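You operate a simulated robot arm through the tools that you are given. There is no shell and no other tool. Be economical: measure what you need, move in short steps, check, and stop when the job is done.

You run a simulated robot arm. Do the job below in one go: nothing can be reset, and whatever is moved stays where it is left.

JOB
Tap the blue sprung former flat and prove it by the gauge.
Fine: slide the purple step gauge under it before and after; the gauge reads 5 mm at the end; grey rubber mallet and gauge go back.
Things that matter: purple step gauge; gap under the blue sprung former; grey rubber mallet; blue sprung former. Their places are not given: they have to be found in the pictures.

It is judged by the outcome, as a careful person would: the job done as asked, and still so three seconds after it is handed in. It fails if anything else is knocked over, pushed out of place, dropped, spilled or broken.

ROBOT AND FRAMES
A 7-joint arm with a two-finger parallel gripper, fixed in place. Base frame: the origin is at the foot of the arm, x ahead of it, y to its left, z up; the work surface is at about z = 0.95. Lengths are in m, angles in degrees, forces in N, time in s.
With the tool pointing down near the work surface it reaches from about 0.18 to 0.72 m from the base axis. Its first joint turns from -166.0 to 166.0 degrees. Payload 1.57 kg.
The TCP is the grasp point between the finger pads, 0.03 m short of the fingertips. In the tool frame z runs along the fingers and y along their closing line. The gripper opens to 0.11 m. The fingers are 0.024 m wide and 0.012 m thick; the gripper's body (0.048 by 0.112 m) begins 0.078 m behind the TCP.
Orientation is told as [roll, pitch, yaw] about the base's x, y, z axes, in that order, counted from this pose: with the fingers straight down and closing along the base's y, the tool's x points along the base's -x, its y along +y and its z along -z.

CONTROLS
- The arm moves only by the tool apply_moves. Its argument "plan" is a list of rows, each an object of numbers (a shift or turn left out is 0, a gripper value left out holds the last): "grip": the gripper command, from -1 (shut) to 1 (fully open), values between in proportion; "tx", "ty", "tz": the shift along the tool's x, y, z in units of 25 mm (1.0 is 25 mm); "wx", "wy", "wz": the turn, a rotation vector about the tool's x, y, z in units of 4 degrees (1.0 is 4 degrees). In form: [{"grip": .., "tx": .., "ty": .., "tz": .., "wx": .., "wy": .., "wz": ..}, ...]. A call has 1 to 12 rows; each row shifts and turns the commanded pose from where the row before left it, along the tool's axes as they then stand. A call with a number of a shift or a turn outside -1 to 1 is refused whole. Rows are played at 5 a second. More than 0.05 m and 8.6 degrees between two rows, or a gripper value outside its range, and nothing of the call is played. A pose out of reach is approached as far as the arm can. The call stops where the force on the tool passes 40 N (or 10 N more than at its start, if that is more) or the arm is blocked; 0.2 s more then pass. Each finger travels about 0.045 m/s and halts on what it meets, pressing with about 32 N; the grip force reading is that of the motor and also rises with nothing between the fingers. The clock runs only during rows and for 0.2 s after the last one: add rows that do not move to give the fingers time. The reply holds the time, the measured pose of the TCP, the force on the tool along the base axes, the opening and the grip force, in the units named above and with some noise.
- Cameras (640 x 400 px; columns grow to the right, rows downward): "scene" is fixed at [0.225, 0.5075, 1.5276]; the picture's right is [-0.86, -0.50, 0.00], its down [-0.42, 0.72, -0.56] and it looks along [0.28, -0.48, -0.83] (base axes); focal length 261 px, centre (320, 200). "wrist" rides on the gripper at [0.07, 0.016, -0.141] in the tool frame; the picture's right is [-0.23, 0.97, 0.00], its down [-0.86, -0.20, -0.48] and it looks along [-0.47, -0.11, 0.88] (tool axes); focal length 222 px, centre (320, 200).
- snapshot(camera): a new picture of that camera. No time passes.
- move_column(by): slides the trunk up (or, below 0, down) by that many m; the arm rides with it, the base frame stays. It gives what a move gives, with no picture.
- locate(camera, pixels): for up to 12 pixels [column, row] of the newest picture of that camera ("zoom" is the newest enlarged one), the place [x, y, z] in the base frame of the surface seen there, good to about 0.003 m, but the place of the scene camera against the robot may be out by one fixed shift of up to 0.012 m in any direction. No time passes.
- zoom(camera, box): a new picture of the part [left, top, right, bottom] of that camera's present view, enlarged. No time passes.
- close_job(): hands the job in; it is judged then, once.

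Keep the steps short. Do not move on a guess: measure, check each grasp and each placing, and mend mistakes. In all there are 80 turns and 34 pictures (those below and enlarged ones count). Leave the gripper open and the arm clear of the work at the hand-in unless told otherwise, and finish with a single line.

The tools are called after ">>>" by a JSON object that holds its "api" and its "payload". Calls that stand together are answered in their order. apply_moves: Moves the arm, as the interface text tells. Its arguments: {"type":"object","properties":{"plan":{"type":"array","items":{"type":"object","properties":{"grip":{"type":"number"},"tx":{"type":"number"},"ty":{"type":"number"},"tz":{"type":"number"},"wx":{"type":"number"},"wy":{"type":"number"},"wz":{"type":"number"}}}}},"required":["plan"]} The other tools are called the same way: move_column (by) slides the trunk up or down; snapshot (camera) takes a picture; locate (camera, pixels) gives the place of the surface under pixels of a picture; zoom (camera, box) takes an enlarged picture of a part of a camera's view; close_job () hands the job in.

At the start:

```text
clock: 0.0
position: [0.2663, 0.3101, 1.2992]
tool_rot: [0.0, 0.0, 0.0]
contact_force: [0.8, 0.6, 0.2]
opening: 0.1101
finger_force: 0.1
trunk travel left (down, up): [-0.5, 0.09]
```

scene: 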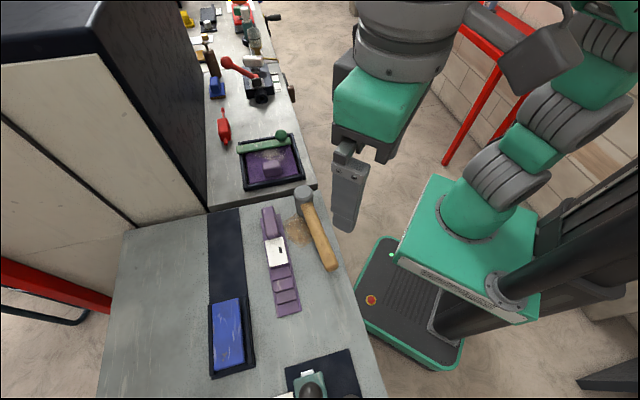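
wrist: 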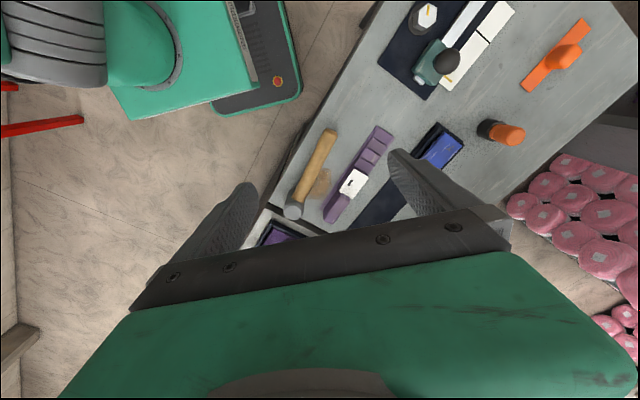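

I see the blue former (~228,335), the purple step gauge (~280,265) and the mallet (~318,228) in the scene picture. I'll enlarge this region to see the detail.

>>> {"api": "zoom", "payload": {"camera": "scene", "box": [180, 170, 380, 400]}}

>>> {"api": "zoom", "payload": {"camera": "wrist", "box": [260, 80, 500, 240]}}

```text
1.74 times, centred on (280, 285) of scene
```

zoom: 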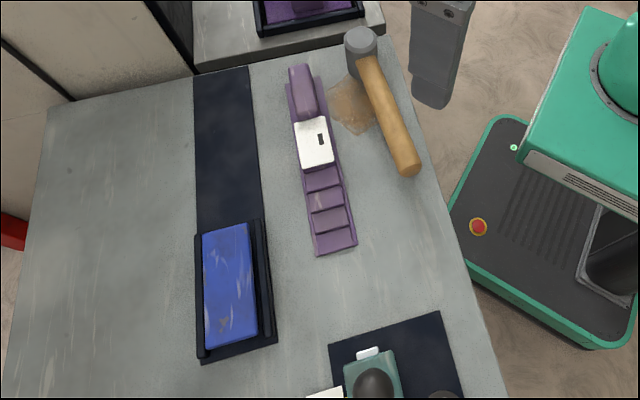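

```text
2.50 times, centred on (380, 160) of wrist
```

zoom: 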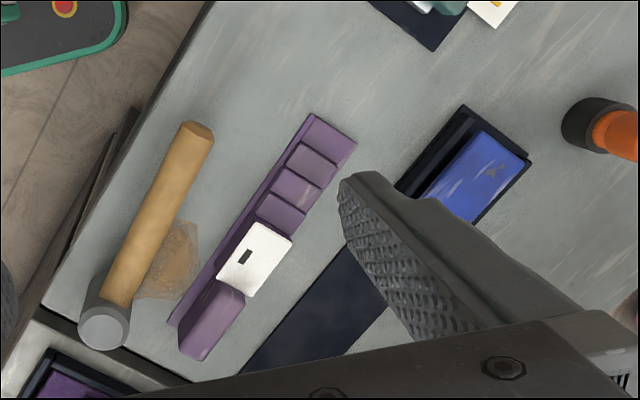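

I'll measure the gauge steps, handle, former and mallet in the scene camera.

>>> {"api": "locate", "payload": {"camera": "scene", "pixels": [[287.5, 308], [285.7, 295.5], [283.4, 284], [280.6, 273], [276, 250.5], [270.5, 222], [269, 210], [299, 308], [278.5, 314], [227, 260], [214, 230], [246, 230]]}}

>>> {"api": "locate", "payload": {"camera": "scene", "pixels": [[215, 306], [238, 301], [218, 367], [244, 361], [227, 334], [246, 330], [211, 345], [303, 193], [308, 205], [318, 232], [334, 265], [255, 280]]}}

>>> {"api": "locate", "payload": {"camera": "wrist", "pixels": [[384, 132], [377, 143], [371, 153], [365, 163], [355, 182], [340, 203], [320, 165], [310, 180], [299, 206], [440, 152], [455, 143], [420, 175]]}}

```text
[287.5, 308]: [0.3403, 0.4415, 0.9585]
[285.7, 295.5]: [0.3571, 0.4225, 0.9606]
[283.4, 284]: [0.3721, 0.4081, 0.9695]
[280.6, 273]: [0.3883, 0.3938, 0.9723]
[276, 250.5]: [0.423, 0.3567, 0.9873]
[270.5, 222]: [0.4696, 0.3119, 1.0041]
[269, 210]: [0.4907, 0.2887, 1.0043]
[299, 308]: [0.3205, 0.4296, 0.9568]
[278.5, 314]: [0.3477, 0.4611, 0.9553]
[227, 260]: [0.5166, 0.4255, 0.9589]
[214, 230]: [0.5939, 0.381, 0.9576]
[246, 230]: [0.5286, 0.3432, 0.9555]
```

```text
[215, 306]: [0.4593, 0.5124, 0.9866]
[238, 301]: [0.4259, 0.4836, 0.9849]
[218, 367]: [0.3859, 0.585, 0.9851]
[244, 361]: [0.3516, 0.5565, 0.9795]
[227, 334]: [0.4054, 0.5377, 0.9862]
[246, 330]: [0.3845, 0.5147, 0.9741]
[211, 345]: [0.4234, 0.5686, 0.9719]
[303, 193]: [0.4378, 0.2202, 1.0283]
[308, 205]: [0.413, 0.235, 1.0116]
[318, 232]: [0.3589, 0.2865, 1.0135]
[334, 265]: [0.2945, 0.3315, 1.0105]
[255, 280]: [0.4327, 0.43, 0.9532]
```

```text
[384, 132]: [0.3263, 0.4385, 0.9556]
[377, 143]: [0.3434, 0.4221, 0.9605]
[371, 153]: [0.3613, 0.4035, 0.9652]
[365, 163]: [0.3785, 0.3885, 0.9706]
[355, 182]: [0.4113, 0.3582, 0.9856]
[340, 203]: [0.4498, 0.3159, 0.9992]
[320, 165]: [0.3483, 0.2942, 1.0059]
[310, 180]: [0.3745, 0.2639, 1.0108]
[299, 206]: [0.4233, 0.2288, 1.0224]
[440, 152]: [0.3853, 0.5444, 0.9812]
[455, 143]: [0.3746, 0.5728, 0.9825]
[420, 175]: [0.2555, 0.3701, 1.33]
```

The gauge, former and strip all lie at 45°, along d=(0.707,-0.707). The gauge's steps rise by about 5 mm each. Next I move and yaw by -45° for a closer look.

>>> {"api": "apply_moves", "payload": {"plan": [{"grip": 1, "tx": -0.29, "ty": 0.915, "tz": 0.44}, {"tx": -0.29, "ty": 0.915, "tz": 0.44}, {"tx": -0.29, "ty": 0.915, "tz": 0.44}, {"tx": -0.29, "ty": 0.915, "tz": 0.44}, {"tx": -0.29, "ty": 0.915, "tz": 0.44}, {"tx": -0.29, "ty": 0.915, "tz": 0.44}, {"tx": -0.29, "ty": 0.915, "tz": 0.44}, {"tx": -0.29, "ty": 0.915, "tz": 0.44}, {"tx": -0.29, "ty": 0.915, "tz": 0.44}, {"wz": 1}, {"wz": 1}, {"wz": 1}]}}

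>>> {"api": "apply_moves", "payload": {"plan": [{"wz": 1}, {"wz": 1}, {"wz": 1}, {"wz": 1}, {"wz": 1}, {"wz": 1}, {"wz": 1}, {"wz": 1}, {"wz": 0.25}, {}]}}

>>> {"api": "snapshot", "payload": {"camera": "wrist"}}

```text
clock: 2.6
position: [0.3307, 0.515, 1.2001]
tool_rot: [0.1, 0.0, -12.1]
contact_force: [-0.9, -0.2, 0.5]
opening: 0.1098
finger_force: 0.1
trunk travel left (down, up): [-0.5, 0.09]
```

```text
clock: 4.8
position: [0.3304, 0.5157, 1.2009]
tool_rot: [0.0, -0.1, -45.0]
contact_force: [1.1, 0.9, 1.0]
opening: 0.1101
finger_force: 0.0
trunk travel left (down, up): [-0.5, 0.09]
```

```text
29 pictures are left
```

wrist: 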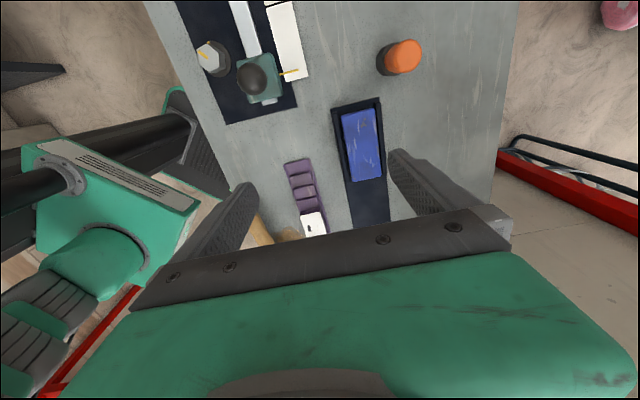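

The camera looks toward +d with the former in front. I'll enlarge the gauge and former.

>>> {"api": "zoom", "payload": {"camera": "wrist", "box": [260, 90, 420, 240]}}

```text
2.67 times, centred on (340, 165) of wrist
```

zoom: 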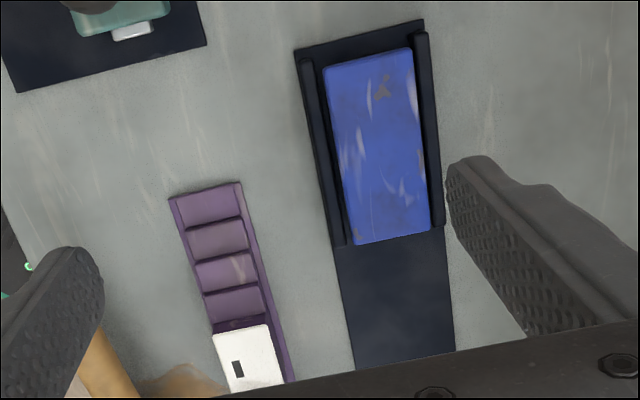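

I'll measure the edges in this enlarged picture.

>>> {"api": "locate", "payload": {"camera": "zoom", "pixels": [[172, 199], [239, 184], [210, 208], [218, 240], [227, 273], [235, 303], [245, 350], [265, 300], [207, 322]]}}

>>> {"api": "locate", "payload": {"camera": "zoom", "pixels": [[328, 70], [408, 52], [354, 240], [427, 227], [311, 100], [339, 238], [424, 60], [437, 220], [340, 290], [450, 280], [400, 290], [328, 160]]}}

```text
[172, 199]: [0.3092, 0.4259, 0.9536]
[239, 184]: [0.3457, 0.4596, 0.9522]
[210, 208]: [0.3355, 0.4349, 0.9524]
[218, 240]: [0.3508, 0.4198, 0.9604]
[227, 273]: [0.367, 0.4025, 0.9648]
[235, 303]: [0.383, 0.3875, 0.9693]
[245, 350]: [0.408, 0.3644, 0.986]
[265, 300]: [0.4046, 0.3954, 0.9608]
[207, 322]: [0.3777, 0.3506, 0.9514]
```

```text
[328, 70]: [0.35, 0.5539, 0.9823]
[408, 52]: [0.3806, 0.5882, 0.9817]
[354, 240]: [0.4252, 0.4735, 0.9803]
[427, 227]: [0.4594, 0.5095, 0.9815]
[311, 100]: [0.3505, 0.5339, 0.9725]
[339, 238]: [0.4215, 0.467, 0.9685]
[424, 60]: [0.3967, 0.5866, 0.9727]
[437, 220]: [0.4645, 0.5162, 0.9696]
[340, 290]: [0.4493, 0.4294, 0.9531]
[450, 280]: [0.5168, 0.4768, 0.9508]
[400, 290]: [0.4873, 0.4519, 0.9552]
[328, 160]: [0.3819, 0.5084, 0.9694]
```

From the wrist camera the gauge centre line is t≈0.545 and the former centre line is t≈0.661 (t = component along (0.707,0.707)). The former's top is about 0.982 and the rails about 0.970. Next I move along +d to see the gauge handle and the mallet.

>>> {"api": "apply_moves", "payload": {"plan": [{"tx": -0.863, "ty": -0.56}, {"tx": -0.863, "ty": -0.56}, {"tx": -0.863, "ty": -0.56}, {"tx": -0.863, "ty": -0.56}, {"tx": -0.863, "ty": -0.56}, {"tx": -0.863, "ty": -0.56}, {"tx": -0.863, "ty": -0.56}, {}]}}

>>> {"api": "zoom", "payload": {"camera": "wrist", "box": [220, 60, 440, 240]}}

```text
clock: 6.6
position: [0.3695, 0.3376, 1.1994]
tool_rot: [0.0, 0.0, -45.0]
contact_force: [0.5, 0.0, 0.7]
opening: 0.1101
finger_force: 0.1
trunk travel left (down, up): [-0.5, 0.09]
```

```text
2.22 times, centred on (330, 150) of wrist
```

zoom: 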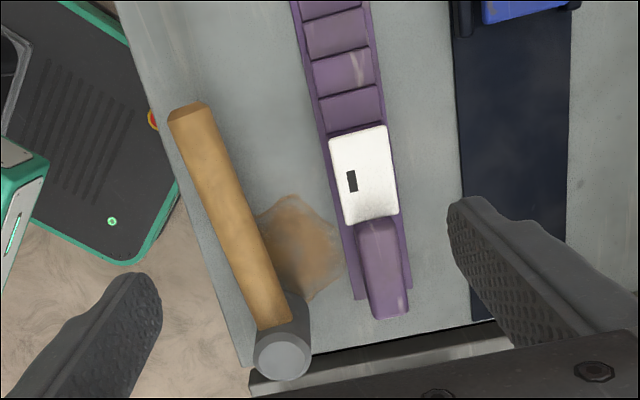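

The mallet head seems to stand upright with the handle held horizontally above the table. I'll measure both.

>>> {"api": "locate", "payload": {"camera": "zoom", "pixels": [[365, 230], [392, 225], [372, 310], [407, 305], [385, 270], [362, 175], [352, 290], [411, 285], [340, 40], [350, 112], [333, 140], [390, 130]]}}

>>> {"api": "locate", "payload": {"camera": "zoom", "pixels": [[285, 358], [270, 358], [300, 358], [285, 375], [285, 343], [290, 322], [187, 112], [190, 150], [225, 215], [260, 290], [203, 215], [245, 215]]}}

```text
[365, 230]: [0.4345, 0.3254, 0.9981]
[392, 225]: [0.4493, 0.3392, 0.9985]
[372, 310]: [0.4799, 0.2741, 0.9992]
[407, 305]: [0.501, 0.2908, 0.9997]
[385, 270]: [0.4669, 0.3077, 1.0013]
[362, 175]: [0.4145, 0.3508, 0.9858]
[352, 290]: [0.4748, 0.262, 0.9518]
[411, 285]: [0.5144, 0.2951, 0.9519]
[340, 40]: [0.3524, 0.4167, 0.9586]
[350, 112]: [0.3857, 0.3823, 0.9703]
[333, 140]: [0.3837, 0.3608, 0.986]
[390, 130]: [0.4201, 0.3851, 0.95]
```

```text
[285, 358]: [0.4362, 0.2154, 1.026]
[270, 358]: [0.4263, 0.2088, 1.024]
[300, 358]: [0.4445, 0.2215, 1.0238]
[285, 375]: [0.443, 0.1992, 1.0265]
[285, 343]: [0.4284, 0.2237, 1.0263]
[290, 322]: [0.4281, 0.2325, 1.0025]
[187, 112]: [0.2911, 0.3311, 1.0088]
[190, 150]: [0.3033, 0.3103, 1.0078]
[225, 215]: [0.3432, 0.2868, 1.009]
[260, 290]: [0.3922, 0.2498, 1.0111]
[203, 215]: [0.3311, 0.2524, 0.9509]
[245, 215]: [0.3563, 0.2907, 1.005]
```

The gauge handle is centred at s≈0.113, t≈0.547, with its top at z≈1.000. The mallet handle is at t≈0.45 with its top at 1.009. Before planning the insertion path past the end of the strip, I'll check the bench edge and the cabinet there.

>>> {"api": "zoom", "payload": {"camera": "scene", "box": [130, 110, 330, 235]}}

>>> {"api": "locate", "payload": {"camera": "scene", "pixels": [[212, 213], [240, 208], [206, 200], [220, 205], [255, 197], [300, 185], [204, 180], [203, 205], [195, 209], [215, 190], [200, 150], [180, 208]]}}

```text
3.20 times, centred on (230, 172) of scene
```

zoom: 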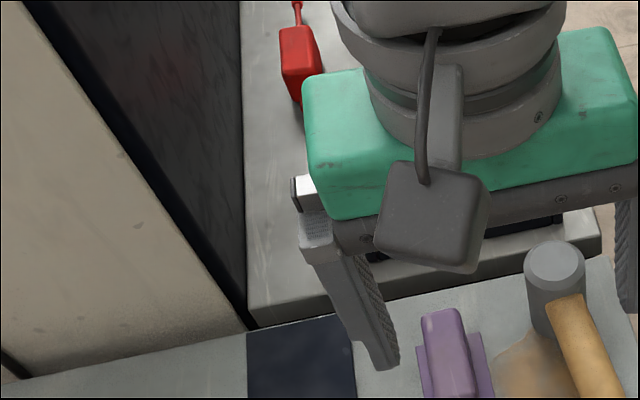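

```text
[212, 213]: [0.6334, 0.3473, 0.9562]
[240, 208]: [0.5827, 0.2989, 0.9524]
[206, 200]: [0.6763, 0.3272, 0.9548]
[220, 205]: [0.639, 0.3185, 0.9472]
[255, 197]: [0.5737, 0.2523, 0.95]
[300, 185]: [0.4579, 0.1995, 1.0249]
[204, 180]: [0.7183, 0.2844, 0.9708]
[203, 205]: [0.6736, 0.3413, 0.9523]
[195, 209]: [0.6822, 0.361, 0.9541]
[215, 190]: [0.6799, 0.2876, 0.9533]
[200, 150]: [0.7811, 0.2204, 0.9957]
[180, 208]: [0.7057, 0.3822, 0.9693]
```

The neighbouring bench is level with this one and the cabinet corner is near s≈0.21, t≈0.70. I'll grip the gauge handle at s≈0.10 so the hand stays clear of the cabinet. First I go above it with the opening at 0.06.

>>> {"api": "apply_moves", "payload": {"plan": [{"grip": 0.09, "tx": -0.442, "ty": 0.266, "tz": 0.795}, {"tx": -0.442, "ty": 0.266, "tz": 0.795}, {"tx": -0.442, "ty": 0.266, "tz": 0.795}, {"tx": -0.442, "ty": 0.266, "tz": 0.795}, {"tx": -0.442, "ty": 0.266, "tz": 0.795}, {"tx": -0.442, "ty": 0.266, "tz": 0.795}, {"tx": -0.442, "ty": 0.266, "tz": 0.795}, {}]}}

>>> {"api": "snapshot", "payload": {"camera": "wrist"}}

```text
clock: 8.4
position: [0.4564, 0.3166, 1.0604]
tool_rot: [0.0, 0.1, -45.0]
contact_force: [-0.6, 0.1, 0.4]
opening: 0.06
finger_force: 0.0
trunk travel left (down, up): [-0.5, 0.09]
```

```text
25 pictures are left
```

wrist: 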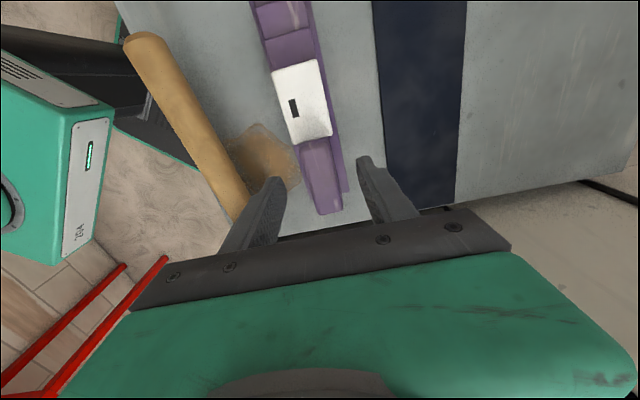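

The fingers straddle the handle. I descend to z≈0.992 and close.

>>> {"api": "apply_moves", "payload": {"plan": [{"tz": 0.68}, {"tz": 0.68}, {"tz": 0.68}, {"tz": 0.68}, {"grip": -1}, {}, {}, {}]}}

>>> {"api": "snapshot", "payload": {"camera": "wrist"}}

```text
clock: 10.2
position: [0.4567, 0.3171, 0.9945]
tool_rot: [0.1, 0.0, -45.0]
contact_force: [-0.3, -0.1, 0.2]
opening: 0.0297
finger_force: 31.5
trunk travel left (down, up): [-0.5, 0.09]
```

```text
24 pictures are left
```

wrist: 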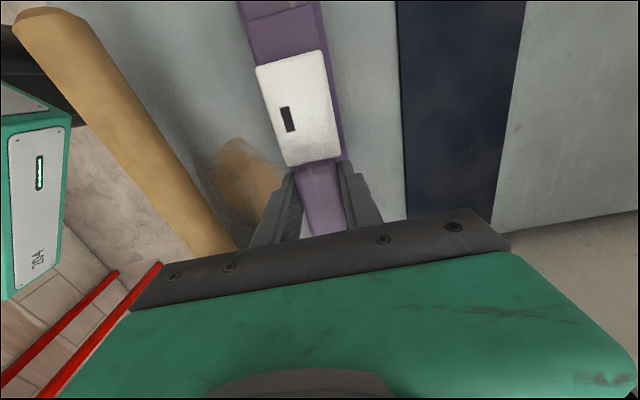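

The handle is gripped at an opening of 0.030. The home pose is TCP (0.4567, 0.3171, 0.9945), yaw -45. I lift by 45 mm and look.

>>> {"api": "apply_moves", "payload": {"plan": [{"tz": -0.45}, {"tz": -0.45}, {"tz": -0.45}, {"tz": -0.45}, {}]}}

>>> {"api": "snapshot", "payload": {"camera": "wrist"}}

```text
clock: 11.4
position: [0.4572, 0.3157, 1.0394]
tool_rot: [0.0, 0.0, -45.0]
contact_force: [-0.3, 0.5, -1.5]
opening: 0.0296
finger_force: 31.6
trunk travel left (down, up): [-0.5, 0.09]
```

```text
23 pictures are left
```

wrist: 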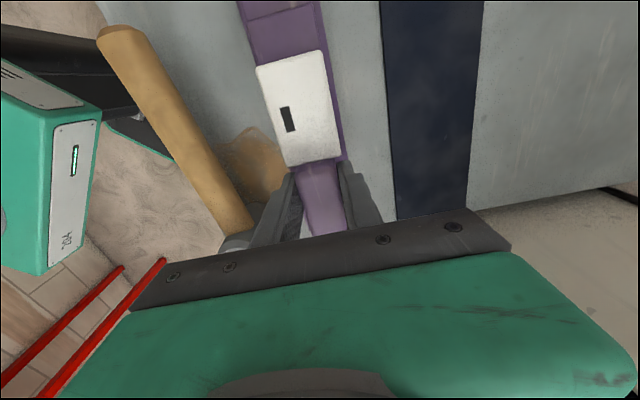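

The gauge is held level. I carry it +d by 55 mm, then across by 114 mm onto the strip's line.

>>> {"api": "apply_moves", "payload": {"plan": [{"tx": -0.733}, {"tx": -0.733}, {"tx": -0.733}, {"ty": 0.76}, {"ty": 0.76}, {"ty": 0.76}, {"ty": 0.76}, {"ty": 0.76}, {"ty": 0.76}, {}]}}

>>> {"api": "snapshot", "payload": {"camera": "wrist"}}

```text
clock: 13.6
position: [0.5769, 0.3594, 1.0398]
tool_rot: [0.0, 0.1, -45.0]
contact_force: [-0.3, 0.2, -0.6]
opening: 0.0297
finger_force: 32.4
trunk travel left (down, up): [-0.5, 0.09]
```

```text
22 pictures are left
```

wrist: 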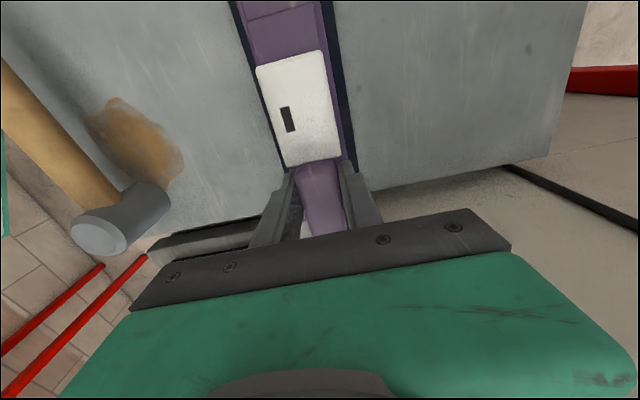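

I check the tip against the mouth in the scene camera.

>>> {"api": "zoom", "payload": {"camera": "scene", "box": [170, 220, 310, 390]}}

```text
2.35 times, centred on (240, 305) of scene
```

zoom: 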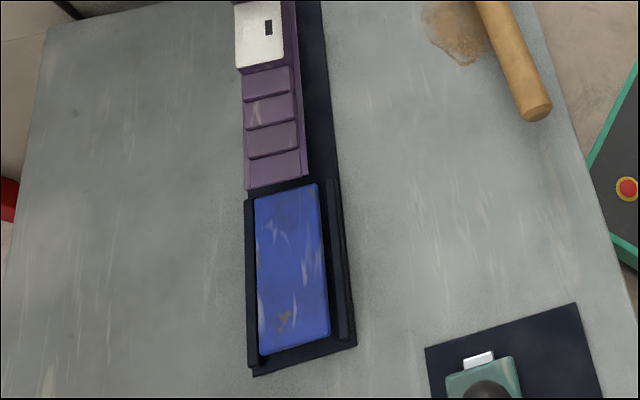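

>>> {"api": "locate", "payload": {"camera": "zoom", "pixels": [[252, 186], [305, 172], [256, 160], [298, 152], [256, 202], [318, 187], [262, 350], [329, 335], [250, 205], [333, 183], [275, 165], [290, 260]]}}

```text
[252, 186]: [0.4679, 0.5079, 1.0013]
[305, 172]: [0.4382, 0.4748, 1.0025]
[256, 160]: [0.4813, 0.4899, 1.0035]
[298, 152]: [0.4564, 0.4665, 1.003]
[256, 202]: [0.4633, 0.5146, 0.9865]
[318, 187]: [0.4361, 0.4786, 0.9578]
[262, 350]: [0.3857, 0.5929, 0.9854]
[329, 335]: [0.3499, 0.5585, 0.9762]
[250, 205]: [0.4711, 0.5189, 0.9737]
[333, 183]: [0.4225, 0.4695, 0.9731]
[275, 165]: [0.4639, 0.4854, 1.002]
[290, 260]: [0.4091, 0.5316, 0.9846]
```

The tip is aligned with the former to within 1–2 mm and has about 8 mm of clearance. I lower onto the strip, gently at the end.

>>> {"api": "apply_moves", "payload": {"plan": [{"tz": 0.4, "ty": -0.04}, {"tz": 0.4}, {"tz": 0.4}, {"tz": 0.3}, {"tz": 0.1}, {"tz": 0.05}, {"tz": 0.04}, {}]}}

```text
clock: 15.4
position: [0.5752, 0.358, 0.9983]
tool_rot: [0.2, 0.1, -45.0]
contact_force: [-0.2, -0.4, 12.3]
opening: 0.0296
finger_force: 31.9
trunk travel left (down, up): [-0.5, 0.09]
```

It made contact at z≈0.998 with 12 N. I ease off 1 mm and slide toward the mouth along -d in small rows.

>>> {"api": "apply_moves", "payload": {"plan": [{"tz": -0.04}, {"tx": 0.2}, {"tx": 0.2}, {"tx": 0.2}, {"tx": 0.2}, {}]}}

```text
clock: 16.8
position: [0.561, 0.3722, 0.9991]
tool_rot: [0.2, 0.0, -45.0]
contact_force: [3.6, -3.0, 12.8]
opening: 0.0296
finger_force: 31.9
trunk travel left (down, up): [-0.5, 0.09]
```

The tip is about 12 mm in, with some bearing friction. I ease up another 1 mm and continue.

>>> {"api": "apply_moves", "payload": {"plan": [{"tz": -0.04}, {"tx": 0.2}, {"tx": 0.2}, {}]}}

>>> {"api": "zoom", "payload": {"camera": "scene", "box": [170, 220, 310, 390]}}

```text
clock: 17.8
position: [0.5525, 0.3792, 0.9986]
tool_rot: [-0.1, -0.1, -45.0]
contact_force: [1.1, -1.4, 5.6]
opening: 0.0296
finger_force: 32.6
trunk travel left (down, up): [-0.5, 0.09]
```

```text
2.35 times, centred on (240, 305) of scene
```

zoom: 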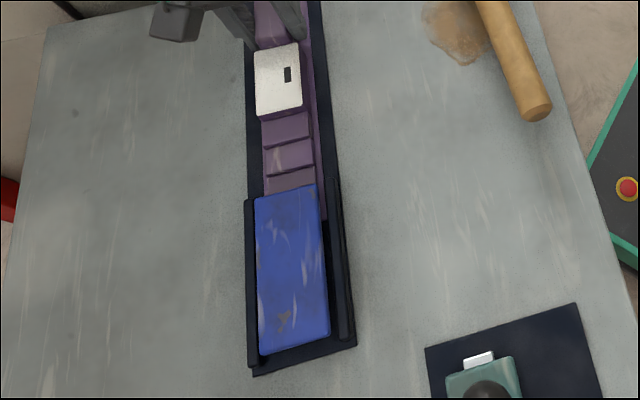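

The first step is under the former. I continue in small rows to find which step stops.

>>> {"api": "apply_moves", "payload": {"plan": [{"tx": 0.15}, {"tx": 0.15}, {"tx": 0.15}, {}]}}

```text
clock: 18.8
position: [0.5461, 0.3872, 0.9976]
tool_rot: [0.1, 0.1, -45.0]
contact_force: [0.7, -1.6, 5.0]
opening: 0.0296
finger_force: 31.9
trunk travel left (down, up): [-0.5, 0.09]
```

>>> {"api": "apply_moves", "payload": {"plan": [{"tx": 0.15}, {"tx": 0.15}, {"tx": 0.15}, {}]}}

```text
clock: 19.8
position: [0.5381, 0.3955, 0.9992]
tool_rot: [0.0, 0.0, -45.0]
contact_force: [2.3, -0.9, 5.7]
opening: 0.0296
finger_force: 32.2
trunk travel left (down, up): [-0.5, 0.09]
```

>>> {"api": "apply_moves", "payload": {"plan": [{"tx": 0.12}, {"tx": 0.12}, {"tx": 0.12}, {}]}}

>>> {"api": "zoom", "payload": {"camera": "scene", "box": [170, 220, 310, 390]}}

```text
clock: 20.8
position: [0.5299, 0.4013, 0.9975]
tool_rot: [0.1, -0.1, -45.0]
contact_force: [0.0, -1.4, 2.7]
opening: 0.0296
finger_force: 31.9
trunk travel left (down, up): [-0.5, 0.09]
```

```text
2.35 times, centred on (240, 305) of scene
```

zoom: 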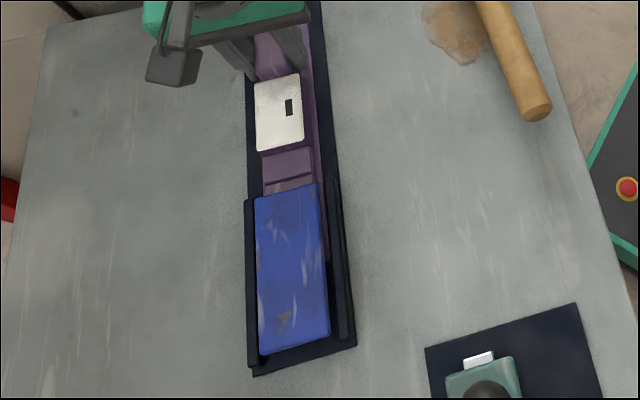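

>>> {"api": "apply_moves", "payload": {"plan": [{"tx": 0.12}, {"tx": 0.12}, {"tx": 0.12}, {}]}}

```text
clock: 21.8
position: [0.5248, 0.4093, 0.9987]
tool_rot: [0.0, 0.1, -45.0]
contact_force: [2.0, -0.9, 5.1]
opening: 0.0295
finger_force: 32.2
trunk travel left (down, up): [-0.5, 0.09]
```

>>> {"api": "apply_moves", "payload": {"plan": [{"tx": 0.08}, {"tx": 0.08}, {"tx": 0.08}, {}]}}

>>> {"api": "zoom", "payload": {"camera": "scene", "box": [170, 220, 310, 390]}}

```text
clock: 22.8
position: [0.5216, 0.411, 0.9989]
tool_rot: [0.0, 0.1, -45.2]
contact_force: [11.7, -13.6, 6.3]
opening: 0.0296
finger_force: 32.5
trunk travel left (down, up): [-0.5, 0.09]
```

```text
2.35 times, centred on (240, 305) of scene
```

zoom: 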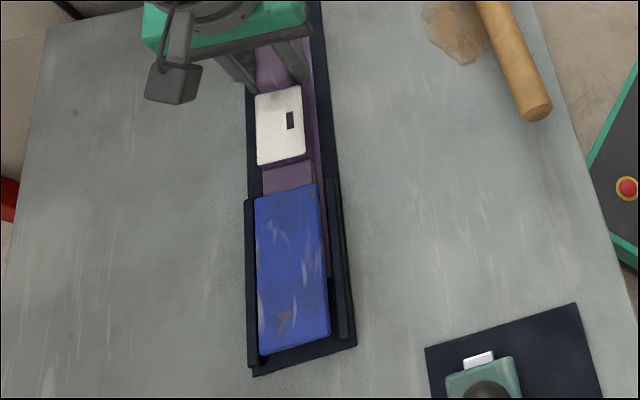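

The fourth step stopped against the former with 18 N. So before tapping, the third step fits and the fourth does not. I withdraw along +d and lift clear.

>>> {"api": "apply_moves", "payload": {"plan": [{"tx": -0.3}, {"tx": -0.7}, {"tx": -0.7}, {"tx": -0.7}, {"tx": -0.7}, {"tz": -0.8}, {"tz": -0.8}, {}]}}

```text
clock: 24.6
position: [0.5741, 0.3585, 1.0385]
tool_rot: [0.0, -0.1, -45.0]
contact_force: [0.2, 0.6, -0.7]
opening: 0.0296
finger_force: 31.5
trunk travel left (down, up): [-0.5, 0.09]
```

I bring it back over its home place.

>>> {"api": "apply_moves", "payload": {"plan": [{"ty": -0.75}, {"ty": -0.75}, {"ty": -0.75}, {"ty": -0.75}, {"ty": -0.75}, {"ty": -0.75}, {"tx": 0.712}, {"tx": 0.712}, {"tx": 0.712}, {}]}}

```text
clock: 26.8
position: [0.4587, 0.315, 1.0383]
tool_rot: [0.0, 0.0, -45.0]
contact_force: [-0.7, -0.1, -1.2]
opening: 0.0297
finger_force: 31.8
trunk travel left (down, up): [-0.5, 0.09]
```

>>> {"api": "apply_moves", "payload": {"plan": [{"tx": 0.08, "tz": 0.4}, {"tz": 0.5}, {"tz": 0.5}, {"tz": 0.2}, {"tz": 0.08}, {"tz": 0.04}, {}]}}

```text
clock: 28.4
position: [0.4572, 0.3166, 0.9945]
tool_rot: [0.0, 0.0, -45.0]
contact_force: [-0.6, 0.4, -2.0]
opening: 0.0297
finger_force: 32.3
trunk travel left (down, up): [-0.5, 0.09]
```

>>> {"api": "apply_moves", "payload": {"plan": [{"tz": 0.05}, {"tz": 0.03}, {}]}}

```text
clock: 29.2
position: [0.457, 0.3164, 0.9939]
tool_rot: [0.2, 0.1, -45.0]
contact_force: [-0.3, -2.6, 11.2]
opening: 0.0296
finger_force: 31.4
trunk travel left (down, up): [-0.5, 0.09]
```

It is seated (11 N). I release to 0.06 and rise.

>>> {"api": "apply_moves", "payload": {"plan": [{"tz": -0.04}, {"grip": 0.09}, {}, {}, {}, {"tz": -0.8}, {"tz": -0.8}, {"tz": -0.8}, {"tz": -0.8}, {"tz": -0.8}, {}]}}

>>> {"api": "snapshot", "payload": {"camera": "wrist"}}

```text
clock: 31.6
position: [0.4561, 0.3174, 1.0953]
tool_rot: [0.1, 0.0, -44.9]
contact_force: [0.3, 0.4, -0.3]
opening: 0.0601
finger_force: 0.0
trunk travel left (down, up): [-0.5, 0.09]
```

```text
17 pictures are left
```

wrist: 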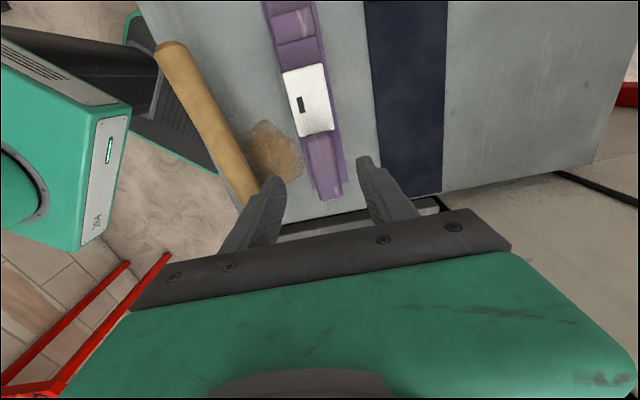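

The gauge is back in place. Next is the mallet: its handle axis is at about -39°, and I'll grip about 48 mm behind the head centre at (0.3987, 0.2446). I move above it and turn the yaw to -39.

>>> {"api": "apply_moves", "payload": {"plan": [{"tx": -0.11, "ty": -0.736}, {"tx": -0.11, "ty": -0.736}, {"tx": -0.11, "ty": -0.736}, {"tx": -0.11, "ty": -0.736}, {"ty": -0.736}, {"wz": -0.75}, {"wz": -0.75}, {}]}}

>>> {"api": "snapshot", "payload": {"camera": "wrist"}}

```text
clock: 33.4
position: [0.3992, 0.244, 1.0931]
tool_rot: [0.0, -0.1, -39.0]
contact_force: [0.2, 0.9, 1.0]
opening: 0.0598
finger_force: 0.1
trunk travel left (down, up): [-0.5, 0.09]
```

```text
16 pictures are left
```

wrist: 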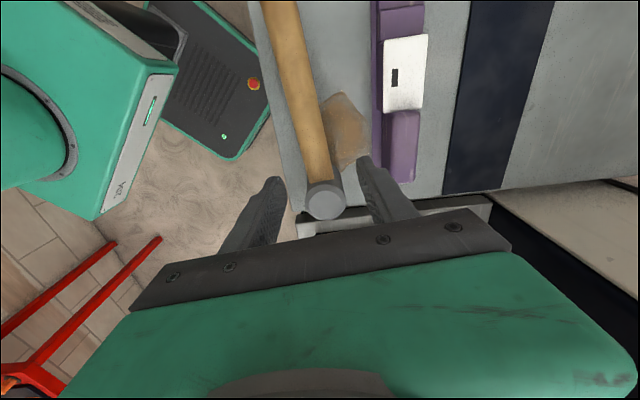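

>>> {"api": "locate", "payload": {"camera": "wrist", "pixels": [[325, 203], [310, 203], [340, 203], [325, 217], [325, 188], [315, 160], [303, 100], [286, 20], [330, 155], [300, 160]]}}

```text
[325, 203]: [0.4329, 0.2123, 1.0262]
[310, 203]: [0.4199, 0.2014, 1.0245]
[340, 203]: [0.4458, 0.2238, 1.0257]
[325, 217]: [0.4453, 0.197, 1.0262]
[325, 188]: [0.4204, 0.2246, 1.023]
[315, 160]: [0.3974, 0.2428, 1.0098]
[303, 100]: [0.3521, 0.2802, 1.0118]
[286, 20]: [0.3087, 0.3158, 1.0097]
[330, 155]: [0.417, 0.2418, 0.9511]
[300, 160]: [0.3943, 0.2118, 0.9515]
```

The TCP is centred on the handle to within 2 mm and 47 mm from the head centre. I descend to z≈0.994 and close.

>>> {"api": "apply_moves", "payload": {"plan": [{"tz": 0.8, "ty": -0.06}, {"tz": 0.8}, {"tz": 0.8}, {"tz": 0.8}, {"tz": 0.76}, {}, {"grip": -1}, {}, {}, {}, {}]}}

```text
clock: 35.8
position: [0.3984, 0.2431, 0.9959]
tool_rot: [0.0, 0.0, -39.0]
contact_force: [-1.5, -1.1, 0.4]
opening: 0.0302
finger_force: 31.5
trunk travel left (down, up): [-0.5, 0.09]
```

It is gripped at 0.030. The mallet home pose is TCP (0.3984, 0.2431, 0.9959), yaw -39. I lift 50 mm and check.

>>> {"api": "apply_moves", "payload": {"plan": [{"tz": -0.3}, {"tz": -0.5}, {"tz": -0.6}, {"tz": -0.6}, {}]}}

>>> {"api": "snapshot", "payload": {"camera": "wrist"}}

```text
clock: 37.0
position: [0.3986, 0.243, 1.0445]
tool_rot: [0.0, -0.1, -39.0]
contact_force: [0.1, -0.6, -4.6]
opening: 0.0287
finger_force: 32.3
trunk travel left (down, up): [-0.5, 0.09]
```

```text
15 pictures are left
```

wrist: 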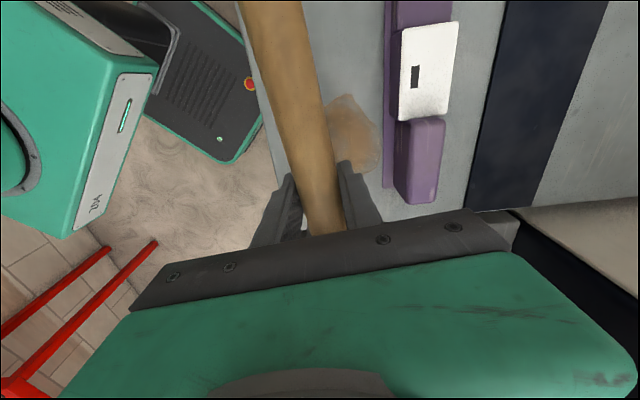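

I check the mallet is level in the grip.

>>> {"api": "locate", "payload": {"camera": "wrist", "pixels": [[270, 20], [285, 70], [300, 120], [315, 180], [325, 220]]}}

>>> {"api": "zoom", "payload": {"camera": "scene", "box": [230, 150, 390, 290]}}

```text
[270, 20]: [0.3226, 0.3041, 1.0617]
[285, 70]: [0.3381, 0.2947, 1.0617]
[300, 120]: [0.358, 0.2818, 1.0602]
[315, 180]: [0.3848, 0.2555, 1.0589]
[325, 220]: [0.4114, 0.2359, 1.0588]
```

```text
2.86 times, centred on (310, 220) of scene
```

zoom: 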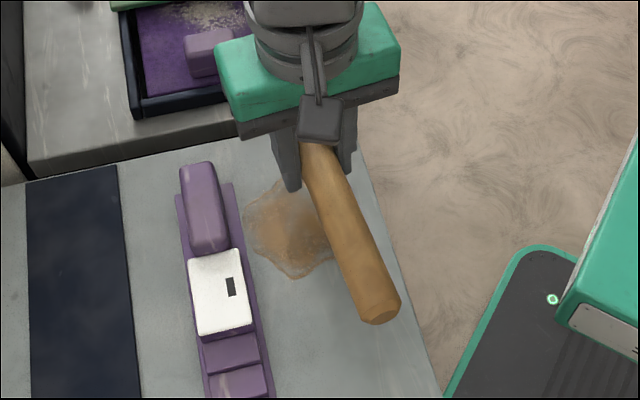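

It is level within about 2°. I lift another 35 mm and carry the head over the former's centre, with the TCP at about (0.369, 0.5625).

>>> {"api": "apply_moves", "payload": {"plan": [{"tz": -0.7}, {"tz": -0.7}, {"tx": 0.897, "ty": 0.917}, {"tx": 0.897, "ty": 0.917}, {"tx": 0.897, "ty": 0.917}, {"tx": 0.897, "ty": 0.917}, {"tx": 0.897, "ty": 0.917}, {"tx": 0.897, "ty": 0.917}, {"tx": 0.897, "ty": 0.917}, {"tx": 0.897, "ty": 0.917}, {"tx": 0.897, "ty": 0.917}, {"tx": 0.897, "ty": 0.917}]}}

>>> {"api": "snapshot", "payload": {"camera": "scene"}}

```text
clock: 39.6
position: [0.3685, 0.5621, 1.0789]
tool_rot: [-0.2, 0.0, -39.0]
contact_force: [-0.3, 0.0, -3.9]
opening: 0.0288
finger_force: 32.0
trunk travel left (down, up): [-0.5, 0.09]
```

```text
13 pictures are left
```

scene: 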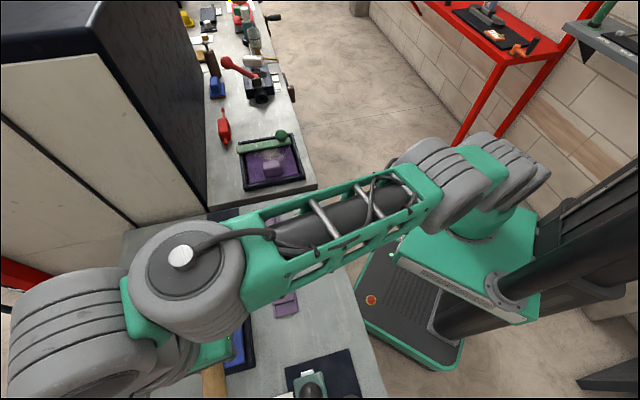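

The arm hides the spot, so I rely on measured offsets. The head's face should be about 50 mm above the former. I descend 35 mm.

>>> {"api": "apply_moves", "payload": {"plan": [{"tz": 0.5}, {"tz": 0.5}, {"tz": 0.4}, {}, {}]}}

>>> {"api": "snapshot", "payload": {"camera": "wrist"}}

```text
clock: 40.8
position: [0.3685, 0.5618, 1.0437]
tool_rot: [0.0, 0.0, -39.0]
contact_force: [-0.4, 0.2, -3.2]
opening: 0.0288
finger_force: 32.1
trunk travel left (down, up): [-0.5, 0.09]
```

```text
12 pictures are left
```

wrist: 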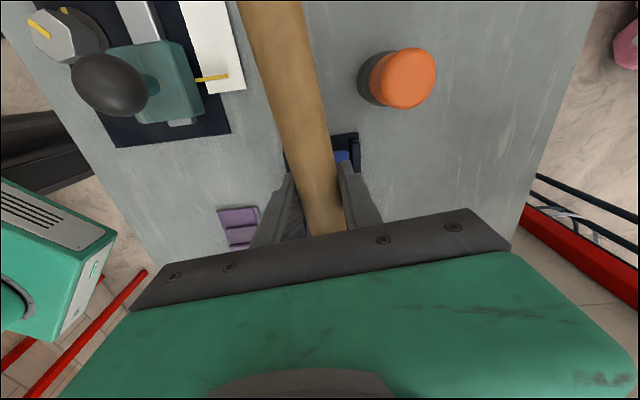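

The former's rear end shows behind the grip, as expected. First gentle tap: one 18 mm row down, then up.

>>> {"api": "apply_moves", "payload": {"plan": [{"tz": 0.8}, {"tz": -0.8}, {}]}}

```text
clock: 41.6
position: [0.3697, 0.5619, 1.0463]
tool_rot: [0.0, 0.0, -39.0]
contact_force: [0.8, 1.2, -3.8]
opening: 0.029
finger_force: 31.8
trunk travel left (down, up): [-0.5, 0.09]
```

No stop was reported. I probe slowly to find the contact height.

>>> {"api": "apply_moves", "payload": {"plan": [{"tz": 0.3}, {"tz": 0.2}, {"tz": 0.1}, {"tz": 0.08}, {}]}}

```text
clock: 42.8
position: [0.3705, 0.5608, 1.0279]
tool_rot: [0.0, 0.0, -38.9]
contact_force: [-1.0, -0.3, -4.5]
opening: 0.0291
finger_force: 31.3
trunk travel left (down, up): [-0.5, 0.09]
```

>>> {"api": "apply_moves", "payload": {"plan": [{"tz": 0.08}, {"tz": 0.08}, {}]}}

```text
clock: 43.6
position: [0.3689, 0.5621, 1.0228]
tool_rot: [0.1, 0.0, -38.9]
contact_force: [0.4, -0.1, -1.7]
opening: 0.0292
finger_force: 32.3
trunk travel left (down, up): [-0.5, 0.09]
```

>>> {"api": "apply_moves", "payload": {"plan": [{"tz": 0.06}, {}]}}

```text
clock: 44.2
position: [0.3694, 0.5628, 1.023]
tool_rot: [0.1, 0.0, -39.0]
contact_force: [-0.1, 1.3, 2.6]
opening: 0.0289
finger_force: 31.9
trunk travel left (down, up): [-0.5, 0.09]
```

There is contact at TCP z≈1.023. I raise 25 mm and tap more firmly, ending 6 mm past the contact height.

>>> {"api": "apply_moves", "payload": {"plan": [{"tz": -1}, {}, {"tz": 1}, {"tz": 0.25}, {"tz": -1}, {}]}}

>>> {"api": "apply_moves", "payload": {"plan": [{"tz": 0.5}, {"tz": 0.25}, {}]}}

```text
clock: 45.6
position: [0.3686, 0.5612, 1.0412]
tool_rot: [0.0, 0.0, -39.0]
contact_force: [0.0, -0.4, -3.9]
opening: 0.0289
finger_force: 31.8
trunk travel left (down, up): [-0.5, 0.09]
```

```text
clock: 46.4
position: [0.3694, 0.5616, 1.0236]
tool_rot: [0.1, 0.0, -39.0]
contact_force: [-0.7, -1.3, -4.0]
opening: 0.0289
finger_force: 32.2
trunk travel left (down, up): [-0.5, 0.09]
```

>>> {"api": "apply_moves", "payload": {"plan": [{"tz": 0.06}, {"tz": 0.04}, {}]}}

```text
clock: 47.2
position: [0.3685, 0.5614, 1.019]
tool_rot: [0.0, 0.0, -38.9]
contact_force: [0.5, -0.3, -1.0]
opening: 0.0291
finger_force: 32.1
trunk travel left (down, up): [-0.5, 0.09]
```

The contact height fell to about 1.0195, roughly 3.5 mm per tap. I tap again.

>>> {"api": "apply_moves", "payload": {"plan": [{"tz": -1}, {}, {"tz": 1}, {"tz": 0.25}, {"tz": -1}, {}]}}

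>>> {"api": "apply_moves", "payload": {"plan": [{"tz": 0.5}, {"tz": 0.25}, {"tz": 0.06}, {}]}}

```text
clock: 48.6
position: [0.3676, 0.563, 1.0376]
tool_rot: [-0.1, 0.0, -39.0]
contact_force: [-0.4, 0.6, -4.7]
opening: 0.0289
finger_force: 32.3
trunk travel left (down, up): [-0.5, 0.09]
```

```text
clock: 49.6
position: [0.3675, 0.5631, 1.0205]
tool_rot: [0.1, 0.1, -39.0]
contact_force: [0.8, 2.5, 5.4]
opening: 0.0292
finger_force: 31.7
trunk travel left (down, up): [-0.5, 0.09]
```

The contact height no longer fell, so the former may have bottomed. I raise the mallet, shift it aside toward +d and look at the former.

>>> {"api": "apply_moves", "payload": {"plan": [{"tz": -0.8}, {"tz": -0.8}, {"tz": -0.8}, {"tx": -0.5, "ty": -0.9}, {"tx": -0.5, "ty": -0.9}, {"tx": -0.5, "ty": -0.9}, {"tx": -0.5, "ty": -0.9}, {"tx": -0.5, "ty": -0.9}, {}]}}

>>> {"api": "snapshot", "payload": {"camera": "wrist"}}

```text
clock: 51.6
position: [0.3471, 0.4356, 1.0796]
tool_rot: [0.1, 0.0, -39.1]
contact_force: [0.8, 0.0, -3.8]
opening: 0.029
finger_force: 32.1
trunk travel left (down, up): [-0.5, 0.09]
```

```text
11 pictures are left
```

wrist: 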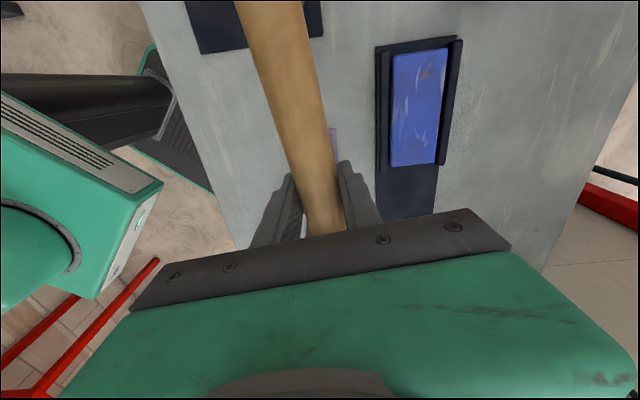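

>>> {"api": "locate", "payload": {"camera": "wrist", "pixels": [[418, 110], [398, 60], [440, 55], [398, 155], [430, 158], [385, 100], [450, 95], [410, 190], [415, 80], [415, 140], [265, 20], [312, 190]]}}

```text
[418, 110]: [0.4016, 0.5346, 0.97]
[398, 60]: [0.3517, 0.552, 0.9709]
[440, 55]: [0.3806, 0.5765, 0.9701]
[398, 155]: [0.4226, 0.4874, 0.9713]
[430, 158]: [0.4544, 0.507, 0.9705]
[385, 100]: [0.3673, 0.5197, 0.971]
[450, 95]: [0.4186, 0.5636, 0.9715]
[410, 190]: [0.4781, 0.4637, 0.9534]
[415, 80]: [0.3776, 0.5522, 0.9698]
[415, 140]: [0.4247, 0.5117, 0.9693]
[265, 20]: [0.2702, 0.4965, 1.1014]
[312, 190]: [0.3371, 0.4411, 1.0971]
```

The former's top is now at 0.970, level with the rails at 0.971 and 11.5 mm lower than before. It looks flat. I take the mallet back to above its home.

>>> {"api": "apply_moves", "payload": {"plan": [{"tx": -0.805, "ty": -0.586}, {"tx": -0.805, "ty": -0.586}, {"tx": -0.805, "ty": -0.586}, {"tx": -0.805, "ty": -0.586}, {"tx": -0.805, "ty": -0.586}, {"tx": -0.805, "ty": -0.586}, {"tx": -0.805, "ty": -0.586}, {"tx": -0.805, "ty": -0.586}, {}, {}]}}

```text
clock: 53.8
position: [0.3996, 0.2437, 1.0781]
tool_rot: [0.0, -0.1, -39.0]
contact_force: [-0.5, -0.3, -3.5]
opening: 0.0289
finger_force: 32.1
trunk travel left (down, up): [-0.5, 0.09]
```

The mallet droops about 2.7° toward its head, so I level it by turning the tool about its y by -2.6°. Then I lower gently.

>>> {"api": "apply_moves", "payload": {"plan": [{"wy": -0.65}, {"tz": 0.8, "tx": 0.03}, {"tz": 0.8}, {"tz": 0.8}, {"tz": 0.5}, {"tz": 0.15}, {}, {}]}}

```text
clock: 55.6
position: [0.4021, 0.2405, 1.0014]
tool_rot: [0.1, -2.6, -39.0]
contact_force: [0.1, -0.6, -3.1]
opening: 0.0288
finger_force: 31.9
trunk travel left (down, up): [-0.5, 0.09]
```

The tilt drifted the TCP by 4.5 mm, so I correct that. I check the level with the wrist camera before setting it down.

>>> {"api": "apply_moves", "payload": {"plan": [{"tx": 0.18}, {}]}}

>>> {"api": "snapshot", "payload": {"camera": "wrist"}}

>>> {"api": "locate", "payload": {"camera": "wrist", "pixels": [[268, 20], [285, 70], [300, 120], [315, 180], [325, 220]]}}

```text
clock: 56.2
position: [0.3962, 0.2445, 1.0026]
tool_rot: [-0.1, -2.6, -39.0]
contact_force: [0.5, -0.3, -3.6]
opening: 0.0293
finger_force: 32.3
trunk travel left (down, up): [-0.5, 0.09]
```

```text
10 pictures are left
```

wrist: 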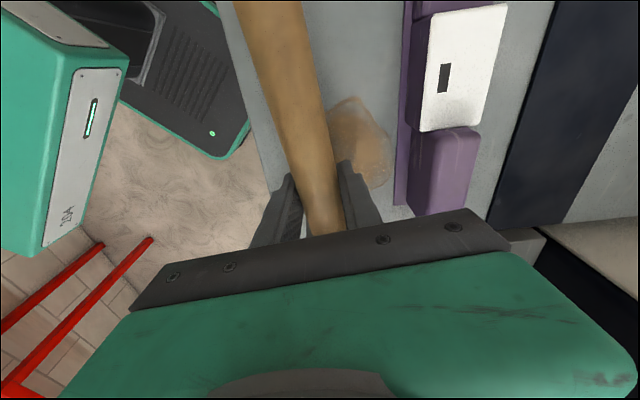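

```text
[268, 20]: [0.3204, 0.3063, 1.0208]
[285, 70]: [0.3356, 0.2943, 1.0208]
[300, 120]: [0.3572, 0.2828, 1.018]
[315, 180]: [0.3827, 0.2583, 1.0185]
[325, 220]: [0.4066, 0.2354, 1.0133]
```

Still about 1.5° nose-down. I add a little more turn and lower until contact.

>>> {"api": "apply_moves", "payload": {"plan": [{"wy": -0.3}, {"tz": 0.12}, {"tz": 0.06}, {"tz": 0.06}, {}]}}

```text
clock: 57.4
position: [0.396, 0.2445, 0.9969]
tool_rot: [0.1, -3.8, -38.8]
contact_force: [-4.7, 0.6, 11.4]
opening: 0.0293
finger_force: 32.1
trunk travel left (down, up): [-0.5, 0.09]
```

Contact is made, 2.8 mm short of home along the handle. I correct this with a tiny lift, shift and lower.

>>> {"api": "apply_moves", "payload": {"plan": [{"tz": -0.2}, {"tx": -0.11}, {"tz": 0.1}, {"tz": 0.07}, {}]}}

```text
clock: 58.6
position: [0.3998, 0.2412, 0.9981]
tool_rot: [0.0, -3.8, -39.0]
contact_force: [-1.9, -1.2, 0.6]
opening: 0.0292
finger_force: 32.3
trunk travel left (down, up): [-0.5, 0.09]
```

>>> {"api": "apply_moves", "payload": {"plan": [{"tx": 0.05, "tz": 0.03}, {"tz": 0.02}, {"grip": 0.09}, {}, {}, {}, {}]}}

>>> {"api": "apply_moves", "payload": {"plan": [{"tz": -0.8}, {"tz": -0.8}, {"tz": -0.8}, {"tz": -0.8}, {"tz": -0.8}, {"wy": 0.95}, {}]}}

>>> {"api": "snapshot", "payload": {"camera": "wrist"}}

```text
clock: 60.2
position: [0.3989, 0.2432, 0.9969]
tool_rot: [0.0, -3.7, -39.0]
contact_force: [-0.2, -0.4, -0.4]
opening: 0.06
finger_force: 0.0
trunk travel left (down, up): [-0.5, 0.09]
```

```text
clock: 61.8
position: [0.3932, 0.2473, 1.0956]
tool_rot: [0.0, 0.0, -39.0]
contact_force: [0.1, 0.2, -0.1]
opening: 0.06
finger_force: 0.0
trunk travel left (down, up): [-0.5, 0.09]
```

```text
9 pictures are left
```

wrist: 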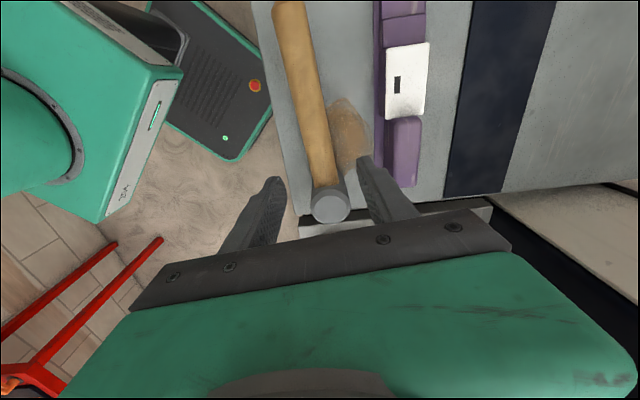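

>>> {"api": "locate", "payload": {"camera": "wrist", "pixels": [[330, 206], [320, 160], [308, 100], [290, 20], [400, 80], [405, 150]]}}

```text
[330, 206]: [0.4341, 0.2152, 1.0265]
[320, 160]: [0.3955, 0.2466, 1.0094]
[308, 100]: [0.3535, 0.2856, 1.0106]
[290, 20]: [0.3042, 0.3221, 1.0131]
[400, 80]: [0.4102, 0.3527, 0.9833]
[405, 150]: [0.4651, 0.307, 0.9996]
```

The mallet stands upright within about 3 mm of its home. Now the gauge again: I turn to -45° and go over its handle.

>>> {"api": "apply_moves", "payload": {"plan": [{"wz": 0.75}, {"wz": 0.75}, {"tx": 0.153, "ty": 0.752}, {"ty": 0.752}, {"ty": 0.752}, {"ty": 0.752}, {"ty": 0.752}, {}]}}

>>> {"api": "snapshot", "payload": {"camera": "wrist"}}

```text
clock: 63.6
position: [0.4555, 0.3172, 1.0945]
tool_rot: [0.0, 0.0, -45.0]
contact_force: [0.0, 0.7, 0.5]
opening: 0.0603
finger_force: 0.0
trunk travel left (down, up): [-0.5, 0.09]
```

```text
8 pictures are left
```

wrist: 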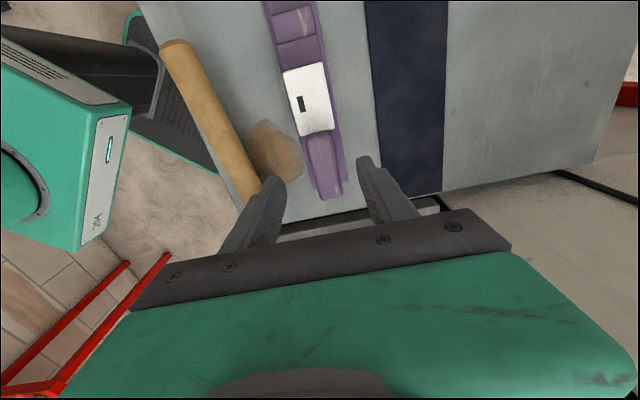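

The view matches the one right after I put the gauge down. I descend 100 mm, grip and lift.

>>> {"api": "apply_moves", "payload": {"plan": [{"tz": 0.8}, {"tz": 0.8}, {"tz": 0.8}, {"tz": 0.8}, {"tz": 0.8}, {}, {"grip": -1}, {}, {}, {}]}}

>>> {"api": "apply_moves", "payload": {"plan": [{"tz": -0.3}, {"tz": -0.5}, {"tz": -0.5}, {"tz": -0.5}, {}]}}

```text
clock: 65.8
position: [0.4565, 0.3181, 0.9963]
tool_rot: [0.1, 0.0, -44.9]
contact_force: [0.3, 0.7, 0.2]
opening: 0.0296
finger_force: 31.8
trunk travel left (down, up): [-0.5, 0.09]
```

```text
clock: 67.0
position: [0.4559, 0.315, 1.0407]
tool_rot: [-0.1, 0.1, -45.0]
contact_force: [-0.2, 0.1, -1.5]
opening: 0.0296
finger_force: 32.4
trunk travel left (down, up): [-0.5, 0.09]
```

I repeat the same carry as before.

>>> {"api": "apply_moves", "payload": {"plan": [{"tx": -0.733}, {"tx": -0.733}, {"tx": -0.733}, {"ty": 0.757}, {"ty": 0.757}, {"ty": 0.757}, {"ty": 0.757}, {"ty": 0.757}, {"ty": 0.757}, {}]}}

>>> {"api": "apply_moves", "payload": {"plan": [{"tz": 0.4}, {"tz": 0.4}, {"tz": 0.4}, {"tz": 0.3}, {"tz": 0.1}, {"tz": 0.04}, {}]}}

```text
clock: 69.2
position: [0.5753, 0.3574, 1.0413]
tool_rot: [0.0, 0.0, -45.0]
contact_force: [-0.3, 0.3, -1.0]
opening: 0.0298
finger_force: 31.8
trunk travel left (down, up): [-0.5, 0.09]
```

```text
clock: 70.8
position: [0.5761, 0.3574, 1.0007]
tool_rot: [0.0, 0.0, -45.0]
contact_force: [-0.1, 0.2, -1.3]
opening: 0.0296
finger_force: 32.1
trunk travel left (down, up): [-0.5, 0.09]
```

>>> {"api": "apply_moves", "payload": {"plan": [{"tz": 0.05, "ty": 0.04}, {"tz": 0.02}, {}]}}

```text
clock: 71.6
position: [0.5773, 0.3577, 0.998]
tool_rot: [0.1, 0.0, -44.9]
contact_force: [-0.8, -1.1, 7.2]
opening: 0.0296
finger_force: 32.5
trunk travel left (down, up): [-0.5, 0.09]
```

It is resting on the strip (7 N). I slide toward the mouth.

>>> {"api": "apply_moves", "payload": {"plan": [{"tz": -0.02}, {"tx": 0.2}, {"tx": 0.2}, {"tx": 0.2}, {"tx": 0.2}, {}]}}

```text
clock: 73.0
position: [0.5628, 0.3722, 0.9987]
tool_rot: [0.1, 0.1, -45.0]
contact_force: [3.5, -2.2, 10.4]
opening: 0.0293
finger_force: 31.5
trunk travel left (down, up): [-0.5, 0.09]
```

The tip has gone in under the former. I continue in small rows to the second step.

>>> {"api": "apply_moves", "payload": {"plan": [{"tz": -0.02}, {"tx": 0.12}, {"tx": 0.12}, {"tx": 0.1}, {}]}}

>>> {"api": "zoom", "payload": {"camera": "scene", "box": [170, 220, 310, 390]}}

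```text
clock: 74.2
position: [0.557, 0.3777, 0.9988]
tool_rot: [-0.1, 0.0, -45.0]
contact_force: [1.7, -2.9, 6.3]
opening: 0.0297
finger_force: 32.3
trunk travel left (down, up): [-0.5, 0.09]
```

```text
2.35 times, centred on (240, 305) of scene
```

zoom: 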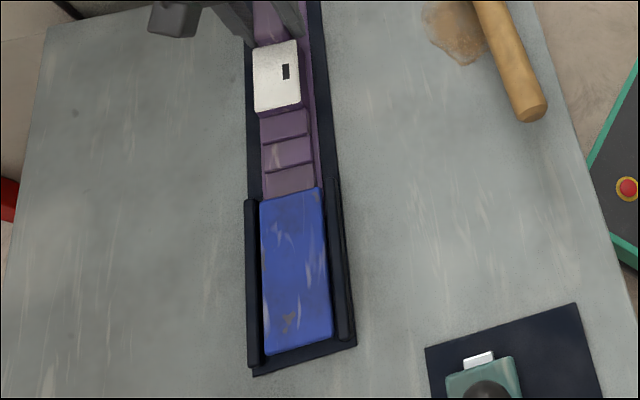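

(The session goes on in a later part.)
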